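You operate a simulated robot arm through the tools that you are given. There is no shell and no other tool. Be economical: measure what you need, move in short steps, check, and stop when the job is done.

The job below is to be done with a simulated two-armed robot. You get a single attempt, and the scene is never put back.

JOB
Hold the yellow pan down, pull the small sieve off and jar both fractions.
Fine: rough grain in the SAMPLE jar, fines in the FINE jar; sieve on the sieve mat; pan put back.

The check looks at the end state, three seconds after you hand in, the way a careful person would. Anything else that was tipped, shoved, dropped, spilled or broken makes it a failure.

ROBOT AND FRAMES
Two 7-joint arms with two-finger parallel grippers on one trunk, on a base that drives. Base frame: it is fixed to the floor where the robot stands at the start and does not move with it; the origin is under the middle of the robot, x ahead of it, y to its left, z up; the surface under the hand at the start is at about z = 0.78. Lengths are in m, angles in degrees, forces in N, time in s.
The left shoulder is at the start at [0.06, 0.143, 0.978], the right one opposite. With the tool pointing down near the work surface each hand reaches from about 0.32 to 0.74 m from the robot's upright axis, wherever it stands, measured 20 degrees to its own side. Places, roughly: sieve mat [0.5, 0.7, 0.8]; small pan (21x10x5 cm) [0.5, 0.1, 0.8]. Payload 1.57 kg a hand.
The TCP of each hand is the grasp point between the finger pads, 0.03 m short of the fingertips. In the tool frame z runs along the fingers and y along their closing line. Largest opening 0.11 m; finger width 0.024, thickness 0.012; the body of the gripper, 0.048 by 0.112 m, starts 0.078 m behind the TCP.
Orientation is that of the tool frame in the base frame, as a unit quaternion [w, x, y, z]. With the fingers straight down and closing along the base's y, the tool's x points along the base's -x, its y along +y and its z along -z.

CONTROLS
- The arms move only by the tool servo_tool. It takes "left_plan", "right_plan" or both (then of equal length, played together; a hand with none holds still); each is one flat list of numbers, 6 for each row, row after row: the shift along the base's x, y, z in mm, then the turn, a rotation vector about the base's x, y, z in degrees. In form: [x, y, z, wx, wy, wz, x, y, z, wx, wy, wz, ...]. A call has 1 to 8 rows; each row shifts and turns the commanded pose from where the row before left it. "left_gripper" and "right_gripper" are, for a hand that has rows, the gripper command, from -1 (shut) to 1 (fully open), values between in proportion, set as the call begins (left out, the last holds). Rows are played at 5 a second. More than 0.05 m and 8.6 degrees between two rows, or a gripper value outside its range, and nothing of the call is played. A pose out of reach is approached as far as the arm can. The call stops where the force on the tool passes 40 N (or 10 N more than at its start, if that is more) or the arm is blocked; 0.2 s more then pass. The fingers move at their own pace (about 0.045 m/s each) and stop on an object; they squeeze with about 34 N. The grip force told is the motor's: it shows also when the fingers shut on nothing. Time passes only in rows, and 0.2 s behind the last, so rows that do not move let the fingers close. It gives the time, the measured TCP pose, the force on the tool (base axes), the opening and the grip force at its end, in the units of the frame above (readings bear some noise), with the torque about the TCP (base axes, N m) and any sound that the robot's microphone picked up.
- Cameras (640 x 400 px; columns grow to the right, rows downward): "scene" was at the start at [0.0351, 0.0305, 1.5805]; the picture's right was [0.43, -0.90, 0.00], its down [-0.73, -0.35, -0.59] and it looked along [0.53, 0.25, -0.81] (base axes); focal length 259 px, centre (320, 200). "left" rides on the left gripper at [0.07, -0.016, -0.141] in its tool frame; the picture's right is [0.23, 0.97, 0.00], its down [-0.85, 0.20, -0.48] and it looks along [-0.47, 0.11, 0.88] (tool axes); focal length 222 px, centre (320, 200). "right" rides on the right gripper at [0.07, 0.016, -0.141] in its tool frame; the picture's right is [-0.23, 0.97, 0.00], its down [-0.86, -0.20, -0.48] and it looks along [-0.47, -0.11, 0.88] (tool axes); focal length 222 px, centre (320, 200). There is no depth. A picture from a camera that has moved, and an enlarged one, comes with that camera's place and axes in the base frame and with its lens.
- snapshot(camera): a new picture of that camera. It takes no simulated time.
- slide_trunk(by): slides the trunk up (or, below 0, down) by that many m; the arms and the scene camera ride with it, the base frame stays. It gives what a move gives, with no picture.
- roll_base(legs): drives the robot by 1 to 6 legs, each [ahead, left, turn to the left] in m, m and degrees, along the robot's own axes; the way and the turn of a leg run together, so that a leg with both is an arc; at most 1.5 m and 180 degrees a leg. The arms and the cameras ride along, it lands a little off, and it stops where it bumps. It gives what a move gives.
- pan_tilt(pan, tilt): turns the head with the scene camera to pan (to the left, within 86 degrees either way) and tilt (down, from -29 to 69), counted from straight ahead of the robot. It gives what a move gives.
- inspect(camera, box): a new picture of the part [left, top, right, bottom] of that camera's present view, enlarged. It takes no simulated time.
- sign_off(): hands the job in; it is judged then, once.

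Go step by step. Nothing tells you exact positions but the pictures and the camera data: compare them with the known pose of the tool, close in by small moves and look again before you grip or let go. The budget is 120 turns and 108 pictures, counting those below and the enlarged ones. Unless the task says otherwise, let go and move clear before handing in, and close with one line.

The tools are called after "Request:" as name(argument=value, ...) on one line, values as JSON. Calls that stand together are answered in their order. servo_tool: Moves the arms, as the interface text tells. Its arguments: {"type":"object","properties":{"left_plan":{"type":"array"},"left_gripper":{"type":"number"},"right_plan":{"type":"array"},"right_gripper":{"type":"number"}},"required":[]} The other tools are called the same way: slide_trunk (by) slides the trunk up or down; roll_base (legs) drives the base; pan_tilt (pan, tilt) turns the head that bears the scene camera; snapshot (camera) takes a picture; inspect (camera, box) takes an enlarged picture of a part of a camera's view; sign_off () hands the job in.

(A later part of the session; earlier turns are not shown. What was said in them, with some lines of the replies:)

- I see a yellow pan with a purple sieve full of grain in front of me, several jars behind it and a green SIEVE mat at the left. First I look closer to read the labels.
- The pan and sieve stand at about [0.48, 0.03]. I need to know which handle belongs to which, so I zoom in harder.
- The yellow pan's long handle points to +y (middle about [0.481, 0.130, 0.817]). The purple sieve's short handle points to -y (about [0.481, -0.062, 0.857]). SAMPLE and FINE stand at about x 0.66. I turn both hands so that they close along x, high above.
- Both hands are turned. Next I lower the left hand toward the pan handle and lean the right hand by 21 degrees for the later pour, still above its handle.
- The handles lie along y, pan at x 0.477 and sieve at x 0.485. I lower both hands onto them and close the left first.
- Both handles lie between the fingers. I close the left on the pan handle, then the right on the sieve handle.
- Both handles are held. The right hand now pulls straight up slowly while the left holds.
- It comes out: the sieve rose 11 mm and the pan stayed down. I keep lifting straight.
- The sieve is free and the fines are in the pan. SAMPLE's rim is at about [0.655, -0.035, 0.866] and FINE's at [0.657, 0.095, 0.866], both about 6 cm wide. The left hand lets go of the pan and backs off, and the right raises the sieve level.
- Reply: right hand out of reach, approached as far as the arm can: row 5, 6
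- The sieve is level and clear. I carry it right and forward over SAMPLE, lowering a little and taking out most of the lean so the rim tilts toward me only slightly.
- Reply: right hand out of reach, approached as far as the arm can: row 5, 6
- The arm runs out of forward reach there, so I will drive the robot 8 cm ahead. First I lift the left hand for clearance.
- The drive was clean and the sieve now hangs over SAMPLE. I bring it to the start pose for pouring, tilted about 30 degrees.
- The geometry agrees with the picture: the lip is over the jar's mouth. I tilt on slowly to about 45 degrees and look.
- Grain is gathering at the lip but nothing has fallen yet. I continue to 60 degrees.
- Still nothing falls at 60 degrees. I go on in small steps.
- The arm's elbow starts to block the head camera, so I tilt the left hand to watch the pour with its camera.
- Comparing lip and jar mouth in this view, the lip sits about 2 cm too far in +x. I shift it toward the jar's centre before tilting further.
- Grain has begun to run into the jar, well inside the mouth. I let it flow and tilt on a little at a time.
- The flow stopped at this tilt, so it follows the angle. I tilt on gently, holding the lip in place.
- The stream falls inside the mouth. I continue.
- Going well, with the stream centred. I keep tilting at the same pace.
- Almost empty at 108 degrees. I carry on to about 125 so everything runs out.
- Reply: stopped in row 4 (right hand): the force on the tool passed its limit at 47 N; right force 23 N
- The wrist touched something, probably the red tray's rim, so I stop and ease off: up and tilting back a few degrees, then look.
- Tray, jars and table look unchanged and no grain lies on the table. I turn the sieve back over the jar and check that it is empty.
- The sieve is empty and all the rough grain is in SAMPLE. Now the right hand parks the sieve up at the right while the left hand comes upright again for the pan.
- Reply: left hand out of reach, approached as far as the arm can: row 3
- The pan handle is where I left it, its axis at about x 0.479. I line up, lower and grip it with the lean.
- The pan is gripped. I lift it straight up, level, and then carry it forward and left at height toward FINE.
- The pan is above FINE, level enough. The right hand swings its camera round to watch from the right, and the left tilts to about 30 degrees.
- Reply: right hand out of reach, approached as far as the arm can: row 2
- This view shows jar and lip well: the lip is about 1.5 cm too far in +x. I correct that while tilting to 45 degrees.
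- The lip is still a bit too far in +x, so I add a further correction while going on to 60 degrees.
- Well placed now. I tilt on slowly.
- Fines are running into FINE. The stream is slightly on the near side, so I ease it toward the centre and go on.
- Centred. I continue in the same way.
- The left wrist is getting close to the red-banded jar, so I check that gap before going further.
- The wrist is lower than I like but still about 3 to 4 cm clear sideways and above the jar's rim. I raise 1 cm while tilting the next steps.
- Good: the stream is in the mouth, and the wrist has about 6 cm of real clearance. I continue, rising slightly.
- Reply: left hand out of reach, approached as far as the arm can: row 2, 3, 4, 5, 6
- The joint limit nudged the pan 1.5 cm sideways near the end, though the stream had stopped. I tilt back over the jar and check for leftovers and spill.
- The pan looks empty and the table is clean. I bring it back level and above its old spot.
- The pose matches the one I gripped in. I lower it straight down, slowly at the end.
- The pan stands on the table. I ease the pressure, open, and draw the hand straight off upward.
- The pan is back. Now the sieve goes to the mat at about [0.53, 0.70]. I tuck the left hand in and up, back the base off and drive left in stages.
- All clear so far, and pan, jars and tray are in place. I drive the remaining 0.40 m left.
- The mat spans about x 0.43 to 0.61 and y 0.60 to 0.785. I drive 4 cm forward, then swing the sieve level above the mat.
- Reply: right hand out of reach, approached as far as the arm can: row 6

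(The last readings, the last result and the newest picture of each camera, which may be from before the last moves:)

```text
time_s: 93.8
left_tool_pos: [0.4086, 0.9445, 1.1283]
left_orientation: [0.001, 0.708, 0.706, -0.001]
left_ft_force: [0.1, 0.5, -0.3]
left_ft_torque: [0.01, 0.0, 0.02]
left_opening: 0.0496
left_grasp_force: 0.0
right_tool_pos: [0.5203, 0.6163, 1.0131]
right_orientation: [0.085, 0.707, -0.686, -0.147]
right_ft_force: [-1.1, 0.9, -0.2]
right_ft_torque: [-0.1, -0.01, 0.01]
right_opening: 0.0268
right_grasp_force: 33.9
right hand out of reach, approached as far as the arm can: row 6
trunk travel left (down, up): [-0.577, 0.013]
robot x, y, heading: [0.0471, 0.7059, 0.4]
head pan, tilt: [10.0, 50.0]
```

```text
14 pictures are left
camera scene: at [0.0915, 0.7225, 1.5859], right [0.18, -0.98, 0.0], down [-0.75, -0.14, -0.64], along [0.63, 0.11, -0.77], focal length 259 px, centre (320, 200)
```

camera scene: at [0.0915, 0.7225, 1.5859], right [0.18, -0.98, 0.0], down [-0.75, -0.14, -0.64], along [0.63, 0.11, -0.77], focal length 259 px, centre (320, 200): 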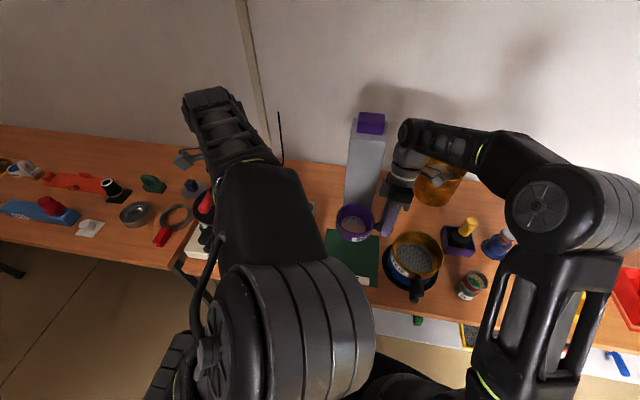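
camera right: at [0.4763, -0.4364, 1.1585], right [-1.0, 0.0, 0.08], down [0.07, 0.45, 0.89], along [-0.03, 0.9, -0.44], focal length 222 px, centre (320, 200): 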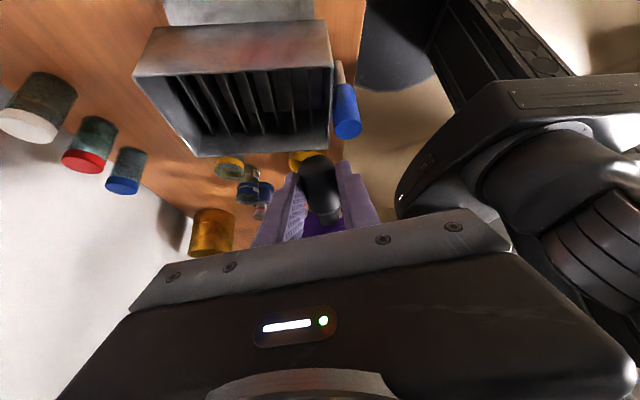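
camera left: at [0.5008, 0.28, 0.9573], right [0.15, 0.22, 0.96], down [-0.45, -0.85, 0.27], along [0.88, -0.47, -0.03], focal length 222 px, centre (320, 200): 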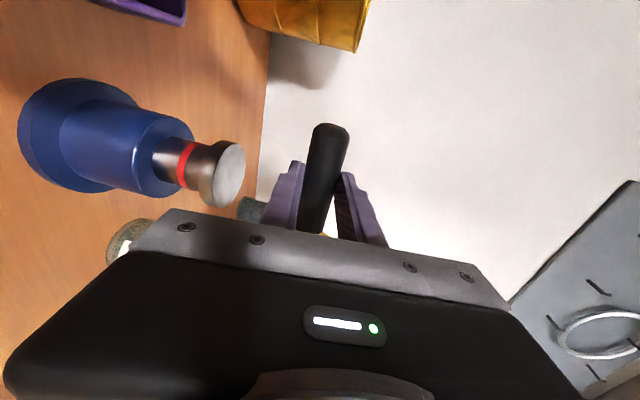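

The grey post behind the mat would be close to my leaning wrist, so I turn the sieve instead so that its handle points toward me, moving back first and keeping it high.

Request:
servo_tool(right_plan=[-33, 0, 0, 0, 0, 0, -33, 4, 0, 0, 0, -4, 0, 8, 0, 0, 0, -8, 0, 8, 0, 0, 0, -8, 0, 8, 0, 0, 0, -8, 0, 8, 0, 0, 0, -8, 0, 8, 0, 0, 0, -8, 0, 8, 0, 0, 0, -8])

Request:
servo_tool(right_plan=[0, 8, 0, 0, 0, -8, 0, 8, 0, 0, 0, -8, 0, 8, 0, 0, 0, -8, 0, 8, 0, 0, 0, -8, 0, 8, 0, 0, 0, -6, 0, 0, -10, 1, 2.6, -0.4, 0, 0, -10, 1, 2.6, -0.4, 0, 0, 0, 0, 0, 0])

Request:
snapshot(camera="scene")

```text
time_s: 95.6
left_tool_pos: [0.4077, 0.9443, 1.1277]
left_orientation: [0.001, 0.708, 0.706, -0.001]
left_ft_force: [0.6, 0.3, 0.4]
left_ft_torque: [0.0, 0.04, -0.02]
left_opening: 0.0494
left_grasp_force: 0.0
right_tool_pos: [0.454, 0.6685, 1.0138]
right_orientation: [-0.011, -0.334, 0.927, 0.169]
right_ft_force: [0.4, 0.4, -2.2]
right_ft_torque: [-0.07, 0.07, -0.03]
right_opening: 0.0267
right_grasp_force: 33.7
trunk travel left (down, up): [-0.577, 0.013]
robot x, y, heading: [0.0451, 0.7104, 0.0]
head pan, tilt: [10.0, 50.0]
```

```text
time_s: 97.4
left_tool_pos: [0.4079, 0.9432, 1.1291]
left_orientation: [0.001, 0.708, 0.706, -0.001]
left_ft_force: [-0.2, 0.2, -0.1]
left_ft_torque: [0.02, -0.02, -0.01]
left_opening: 0.0496
left_grasp_force: 0.1
right_tool_pos: [0.4541, 0.7087, 0.9928]
right_orientation: [0.001, 0.0, 0.984, 0.181]
right_ft_force: [-0.7, 0.1, -1.4]
right_ft_torque: [-0.02, 0.1, 0.02]
right_opening: 0.027
right_grasp_force: 34.2
trunk travel left (down, up): [-0.577, 0.013]
robot x, y, heading: [0.0495, 0.7092, 0.3]
head pan, tilt: [10.0, 50.0]
```

```text
13 pictures are left
camera scene: at [0.0911, 0.7223, 1.5859], right [0.18, -0.98, 0.0], down [-0.75, -0.14, -0.64], along [0.63, 0.11, -0.77], focal length 259 px, centre (320, 200)
```

scene: 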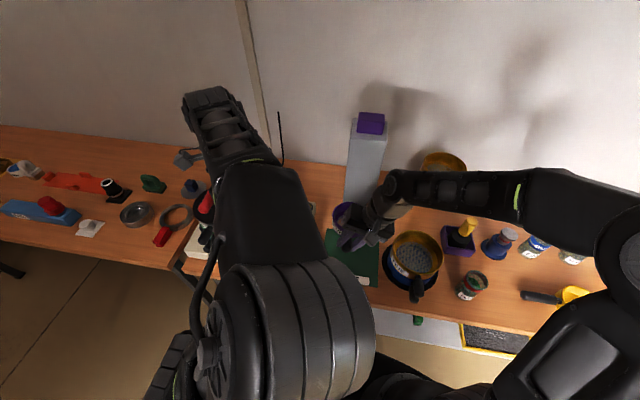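

The sieve is level, with its handle toward me over the mat. I lower it, slowly at the end.

Request:
servo_tool(right_plan=[3, -7, -25, 0, 0, 0, 0, -7, -25, 0, 0, 0, 0, 0, -25, 0, 0, 0, 0, 0, -25, 0, 0, 0, 0, 0, -15, 0, 0, 0, 0, 0, 0, 0, 0, 0])

Request:
inspect(camera="scene", box=[300, 180, 460, 300])

Request:
snapshot(camera="left")

```text
time_s: 98.8
left_tool_pos: [0.4083, 0.9445, 1.1275]
left_orientation: [0.002, 0.708, 0.706, -0.001]
left_ft_force: [0.6, -0.5, -0.2]
left_ft_torque: [0.0, 0.0, 0.04]
left_opening: 0.0495
left_grasp_force: 0.1
right_tool_pos: [0.457, 0.6943, 0.8768]
right_orientation: [0.0, 0.0, 0.983, 0.182]
right_ft_force: [-0.4, -0.2, -0.1]
right_ft_torque: [-0.02, 0.08, -0.01]
right_opening: 0.027
right_grasp_force: 33.7
trunk travel left (down, up): [-0.577, 0.013]
robot x, y, heading: [0.0517, 0.7113, 0.4]
head pan, tilt: [10.0, 50.0]
```

```text
3.33 times, centred on (380, 240) of scene
camera zoom: at [0.0911, 0.7222, 1.5859], right [0.18, -0.98, 0.0], down [-0.75, -0.14, -0.64], along [0.63, 0.11, -0.77], focal length 863 px, centre (120, 67)
```

zoom: 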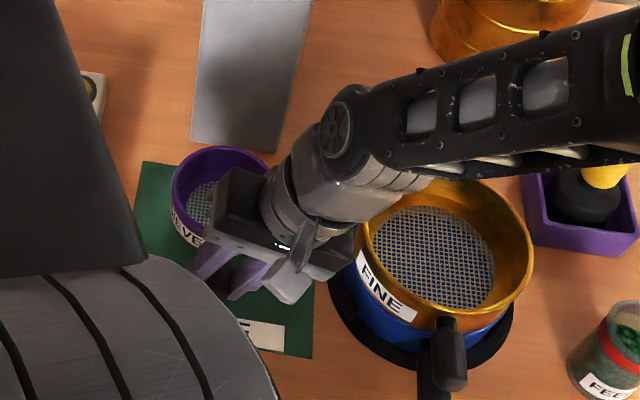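

```text
11 pictures are left
camera left: at [0.392, 1.013, 1.2703], right [0.97, 0.23, 0.0], down [0.2, -0.85, 0.48], along [0.11, -0.47, -0.88], focal length 222 px, centre (320, 200)
```

left: 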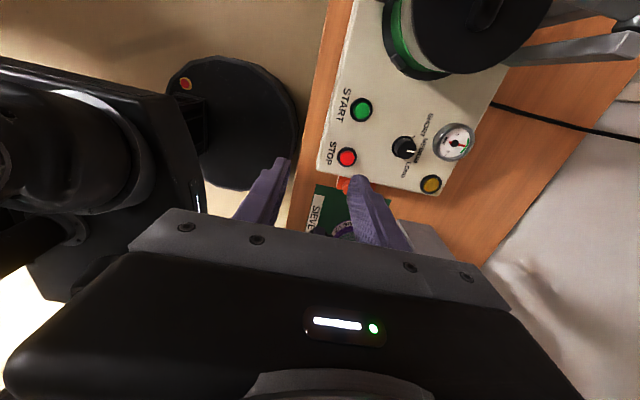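

Clear of the stack. I shift 1 cm to the left for margin and lower in small steps until it touches.

Request:
servo_tool(right_plan=[0, 5, -8, 0, 0, 0, 0, 5, -8, 0, 0, 0, 0, 0, -8, 0, 0, 0, 0, 0, -6, 0, 0, 0, 0, 0, -4, 0, 0, 0, 0, 0, -4, 0, 0, 0, 0, 0, -3, 0, 0, 0, 0, 0, 0, 0, 0, 0])

```text
time_s: 100.6
left_tool_pos: [0.4086, 0.9447, 1.1295]
left_orientation: [0.001, 0.708, 0.706, -0.001]
left_ft_force: [-1.3, 0.4, 0.7]
left_ft_torque: [-0.03, 0.0, 0.03]
left_opening: 0.0494
left_grasp_force: 0.0
right_tool_pos: [0.4581, 0.7047, 0.8385]
right_orientation: [0.0, 0.0, 0.983, 0.182]
right_ft_force: [-0.4, 0.2, -0.3]
right_ft_torque: [-0.01, 0.07, -0.02]
right_opening: 0.0267
right_grasp_force: 34.4
trunk travel left (down, up): [-0.577, 0.013]
robot x, y, heading: [0.0467, 0.7091, 0.2]
head pan, tilt: [10.0, 50.0]
```

Request:
servo_tool(right_plan=[0, 0, -3, 0, 0, 0, 0, 0, -3, 0, 0, 0, 0, 0, -2, 0, 0, 0, 0, 0, -2, 0, 0, 0, 0, 0, 0, 0, 0, 0])

```text
time_s: 101.8
left_tool_pos: [0.4074, 0.9434, 1.1286]
left_orientation: [0.001, 0.708, 0.706, -0.002]
left_ft_force: [0.4, -0.7, 0.5]
left_ft_torque: [0.04, 0.0, -0.01]
left_opening: 0.0495
left_grasp_force: 0.0
right_tool_pos: [0.4573, 0.705, 0.8286]
right_orientation: [0.002, 0.0, 0.983, 0.182]
right_ft_force: [-3.5, 0.8, 8.6]
right_ft_torque: [0.16, -0.9, 0.03]
right_opening: 0.0275
right_grasp_force: 34.1
trunk travel left (down, up): [-0.577, 0.013]
robot x, y, heading: [0.0472, 0.7093, 0.1]
head pan, tilt: [10.0, 50.0]
```

It stands on the mat. I open just enough and pull the hand off along the finger direction.

Request:
servo_tool(right_plan=[0, 0, 1, 0, 0, 0, 0, 0, 0, 0, 0, 0])

Request:
servo_tool(right_plan=[0, 0, 0, 0, 0, 0, 0, 0, 0, 0, 0, 0, 0, 0, 0, 0, 0, 0], right_gripper=-0.2)

Request:
servo_tool(right_plan=[0, -3, 8, 0, 0, 0, 0, -5, 14, 0, 0, 0, 0, -5, 20, 0, 0, 0, 0, 0, 30, 0, 0, 0, 0, 0, 35, 0, 0, 0, -10, 0, 35, 0, 0, 0, -15, 0, 30, 0, 0, 0, 0, 0, 0, 0, 0, 0])

Request:
inspect(camera="scene", box=[300, 180, 460, 300])

```text
time_s: 102.4
left_tool_pos: [0.4079, 0.943, 1.1283]
left_orientation: [0.001, 0.708, 0.706, -0.001]
left_ft_force: [-0.5, -0.3, 0.3]
left_ft_torque: [0.03, 0.03, -0.03]
left_opening: 0.0496
left_grasp_force: 0.1
right_tool_pos: [0.4582, 0.7041, 0.8288]
right_orientation: [0.001, 0.0, 0.983, 0.182]
right_ft_force: [-0.1, 1.3, 1.7]
right_ft_torque: [0.05, -0.23, 0.14]
right_opening: 0.027
right_grasp_force: 33.9
trunk travel left (down, up): [-0.577, 0.013]
robot x, y, heading: [0.0489, 0.7093, 0.1]
head pan, tilt: [10.0, 50.0]
```

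```text
time_s: 103.2
left_tool_pos: [0.4082, 0.9435, 1.1291]
left_orientation: [0.001, 0.708, 0.707, -0.002]
left_ft_force: [0.0, 0.0, 0.1]
left_ft_torque: [0.0, -0.01, -0.02]
left_opening: 0.0494
left_grasp_force: 0.1
right_tool_pos: [0.4568, 0.7041, 0.8301]
right_orientation: [0.0, 0.0, 0.983, 0.181]
right_ft_force: [-0.4, -0.2, 0.3]
right_ft_torque: [0.02, 0.05, 0.01]
right_opening: 0.0439
right_grasp_force: 0.1
trunk travel left (down, up): [-0.577, 0.013]
robot x, y, heading: [0.0474, 0.7044, -0.1]
head pan, tilt: [10.0, 50.0]
```

```text
time_s: 105.0
left_tool_pos: [0.4085, 0.9444, 1.128]
left_orientation: [0.0, 0.707, 0.707, -0.001]
left_ft_force: [0.6, -1.0, 0.0]
left_ft_torque: [0.0, -0.01, 0.0]
left_opening: 0.0497
left_grasp_force: 0.0
right_tool_pos: [0.432, 0.6908, 0.9994]
right_orientation: [0.0, -0.001, 0.984, 0.181]
right_ft_force: [0.6, 0.0, 0.0]
right_ft_torque: [0.0, 0.01, 0.0]
right_opening: 0.0439
right_grasp_force: 0.2
trunk travel left (down, up): [-0.577, 0.013]
robot x, y, heading: [0.0482, 0.7116, 0.1]
head pan, tilt: [10.0, 50.0]
```

```text
3.33 times, centred on (380, 240) of scene
camera zoom: at [0.0917, 0.7224, 1.5859], right [0.18, -0.98, 0.0], down [-0.75, -0.14, -0.64], along [0.63, 0.11, -0.77], focal length 863 px, centre (120, 67)
```

zoom: 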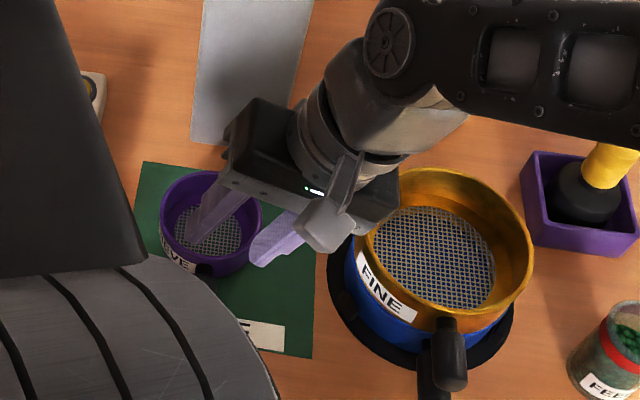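

The sieve stands on the mat. I move the right hand clear and take a final look round.

Request:
servo_tool(right_plan=[0, 0, 30, 0, 0, 0, -10, -20, 30, -7, 0, 0, -10, -40, 20, -7, 0, 0, -10, -40, 0, -6, 0, 0, 0, -40, 0, 0, 0, 0, 0, -40, 0, 0, 0, 0])

Request:
inspect(camera="scene", box=[300, 180, 460, 300])

Request:
snapshot(camera="scene")

```text
time_s: 106.4
left_tool_pos: [0.4073, 0.9445, 1.1287]
left_orientation: [0.001, 0.707, 0.707, -0.001]
left_ft_force: [-0.3, -0.6, -0.2]
left_ft_torque: [0.03, -0.03, -0.01]
left_opening: 0.0493
left_grasp_force: 0.1
right_tool_pos: [0.3996, 0.5122, 1.0787]
right_orientation: [0.0, -0.001, 1.0, 0.008]
right_ft_force: [0.6, -0.1, -0.4]
right_ft_torque: [-0.02, 0.0, -0.01]
right_opening: 0.0441
right_grasp_force: 0.0
trunk travel left (down, up): [-0.577, 0.013]
robot x, y, heading: [0.0453, 0.7047, 0.3]
head pan, tilt: [10.0, 50.0]
```

```text
3.33 times, centred on (380, 240) of scene
camera zoom: at [0.0907, 0.7218, 1.586], right [0.18, -0.98, 0.0], down [-0.75, -0.14, -0.64], along [0.63, 0.11, -0.77], focal length 863 px, centre (120, 67)
```

zoom: 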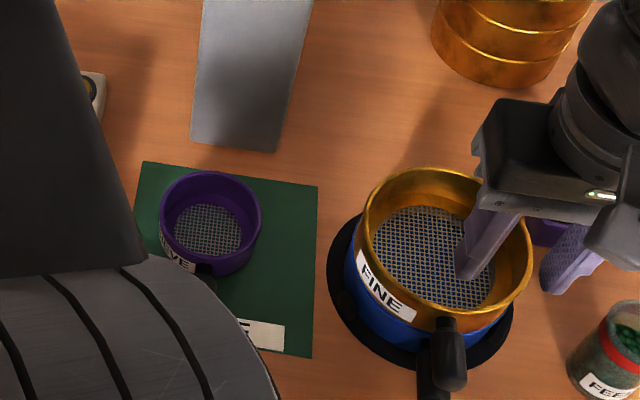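

```text
8 pictures are left
camera scene: at [0.0907, 0.7218, 1.586], right [0.18, -0.98, 0.0], down [-0.75, -0.14, -0.64], along [0.63, 0.11, -0.77], focal length 259 px, centre (320, 200)
```

scene: 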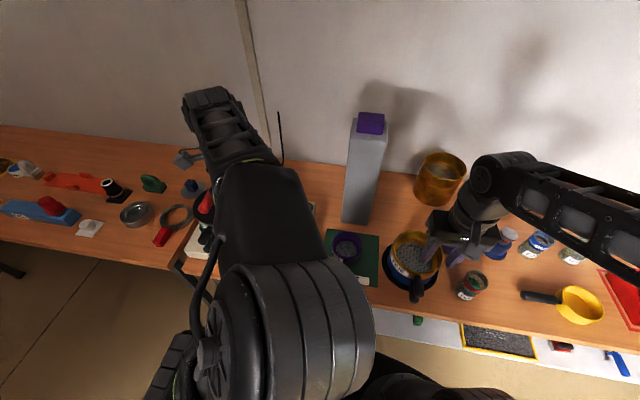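

The sieve is fully on its mat. Last check: the pan and jars area.

Request:
pan_tilt(pan=-30, tilt=45)

Request:
snapshot(camera="scene")

```text
time_s: 107.5
left_tool_pos: [0.408, 0.9435, 1.1285]
left_orientation: [0.002, 0.708, 0.706, -0.001]
left_ft_force: [-0.3, -0.3, -0.7]
left_ft_torque: [0.01, 0.02, 0.01]
left_opening: 0.0493
left_grasp_force: 0.1
right_tool_pos: [0.4009, 0.5157, 1.0797]
right_orientation: [-0.001, -0.001, 1.0, 0.008]
right_ft_force: [-0.4, -0.4, 0.5]
right_ft_torque: [0.03, 0.02, 0.01]
right_opening: 0.0439
right_grasp_force: 0.1
trunk travel left (down, up): [-0.577, 0.013]
robot x, y, heading: [0.0462, 0.7123, 0.3]
head pan, tilt: [-30.0, 45.0]
```

```text
7 pictures are left
camera scene: at [0.0859, 0.6683, 1.5928], right [-0.5, -0.87, 0.0], down [-0.61, 0.35, -0.71], along [0.61, -0.35, -0.71], focal length 259 px, centre (320, 200)
```

scene: 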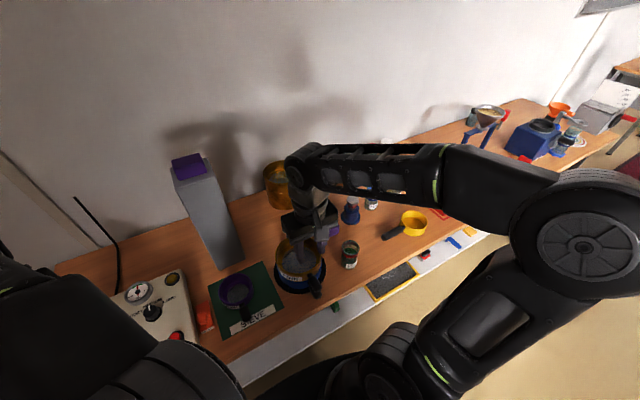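

Request:
roll_base(legs=[[-0.08, -0.3, 0]])

Request:
pan_tilt(pan=-20, tilt=50)

Request:
snapshot(camera="scene")

```text
time_s: 109.5
left_tool_pos: [0.3268, 0.6446, 1.1286]
left_orientation: [0.001, 0.708, 0.706, -0.001]
left_ft_force: [0.4, 0.0, 0.1]
left_ft_torque: [0.03, 0.02, -0.02]
left_opening: 0.0494
left_grasp_force: 0.1
right_tool_pos: [0.3198, 0.2164, 1.0798]
right_orientation: [0.0, -0.002, 1.0, 0.008]
right_ft_force: [0.4, 0.3, 1.0]
right_ft_torque: [0.04, -0.03, -0.02]
right_opening: 0.0442
right_grasp_force: 0.1
trunk travel left (down, up): [-0.577, 0.013]
robot x, y, heading: [-0.0351, 0.4117, 0.2]
head pan, tilt: [-30.0, 45.0]
```

```text
time_s: 110.3
left_tool_pos: [0.327, 0.6463, 1.1284]
left_orientation: [0.002, 0.708, 0.706, -0.002]
left_ft_force: [-0.2, 0.8, 0.1]
left_ft_torque: [-0.02, 0.01, 0.02]
left_opening: 0.0495
left_grasp_force: 0.1
right_tool_pos: [0.3195, 0.2171, 1.0794]
right_orientation: [0.0, -0.001, 1.0, 0.008]
right_ft_force: [-0.4, 0.5, 0.0]
right_ft_torque: [0.01, -0.01, 0.01]
right_opening: 0.044
right_grasp_force: 0.1
trunk travel left (down, up): [-0.577, 0.013]
robot x, y, heading: [-0.0308, 0.4124, -0.1]
head pan, tilt: [-20.0, 50.0]
```

```text
6 pictures are left
camera scene: at [0.0072, 0.385, 1.586], right [-0.34, -0.94, 0.0], down [-0.72, 0.26, -0.64], along [0.6, -0.22, -0.77], focal length 259 px, centre (320, 200)
```

scene: 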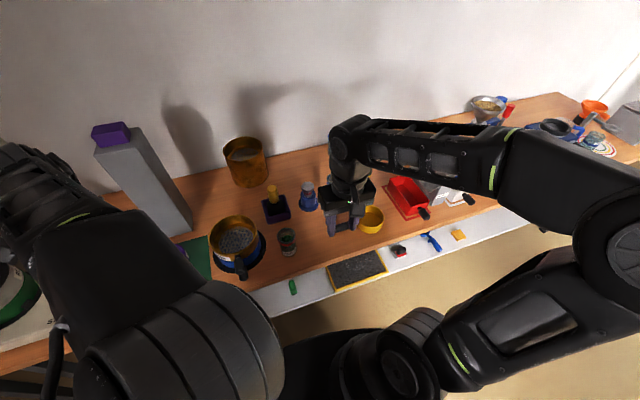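

Request:
servo_tool(right_plan=[0, -40, 0, 0, 0, 0, 0, -40, 0, 0, 0, 0, 0, -40, 0, 0, 0, 0, 0, -40, 0, 0, 0, 0, 0, -40, 0, 0, 0, 0, 0, -40, 0, 0, 0, 0])

Request:
inspect(camera="scene", box=[280, 140, 460, 260])

```text
time_s: 111.7
left_tool_pos: [0.3274, 0.6459, 1.1287]
left_orientation: [0.001, 0.708, 0.706, -0.001]
left_ft_force: [0.7, 0.2, 0.5]
left_ft_torque: [0.0, 0.01, 0.0]
left_opening: 0.0493
left_grasp_force: 0.1
right_tool_pos: [0.3204, -0.0241, 1.0793]
right_orientation: [-0.001, -0.001, 1.0, 0.008]
right_ft_force: [-0.1, -0.8, -0.3]
right_ft_torque: [0.0, -0.01, 0.0]
right_opening: 0.0443
right_grasp_force: 0.0
trunk travel left (down, up): [-0.577, 0.013]
robot x, y, heading: [-0.0339, 0.4123, 0.2]
head pan, tilt: [-20.0, 50.0]
```

```text
3.33 times, centred on (370, 200) of scene
camera zoom: at [0.0076, 0.3842, 1.5859], right [-0.34, -0.94, 0.0], down [-0.72, 0.26, -0.64], along [0.6, -0.22, -0.77], focal length 863 px, centre (153, 200)
```

zoom: 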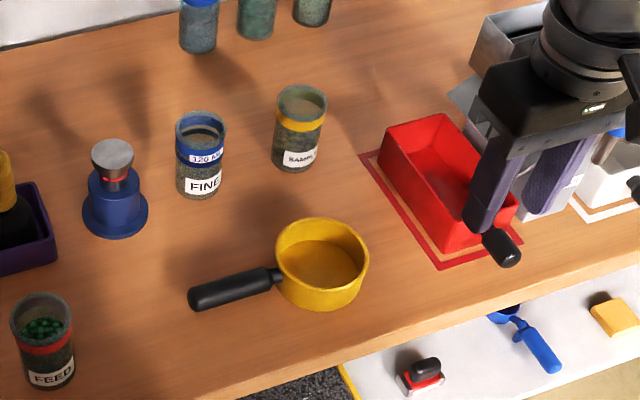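

The pan is empty and back in its place, both jars stand upright, the tray is inside its outline and the table is clean. I hand in.

Request:
sign_off()

```text
The job is handed in.
```

The sieve came off with the pan held down. The rough grain is in the SAMPLE jar, the fines are in the FINE jar, the sieve is on its mat and the empty pan is back in its place. The right hand bumped something low, probably the red tray, near the end of the first pour. In the pictures nothing had moved and nothing was spilled.
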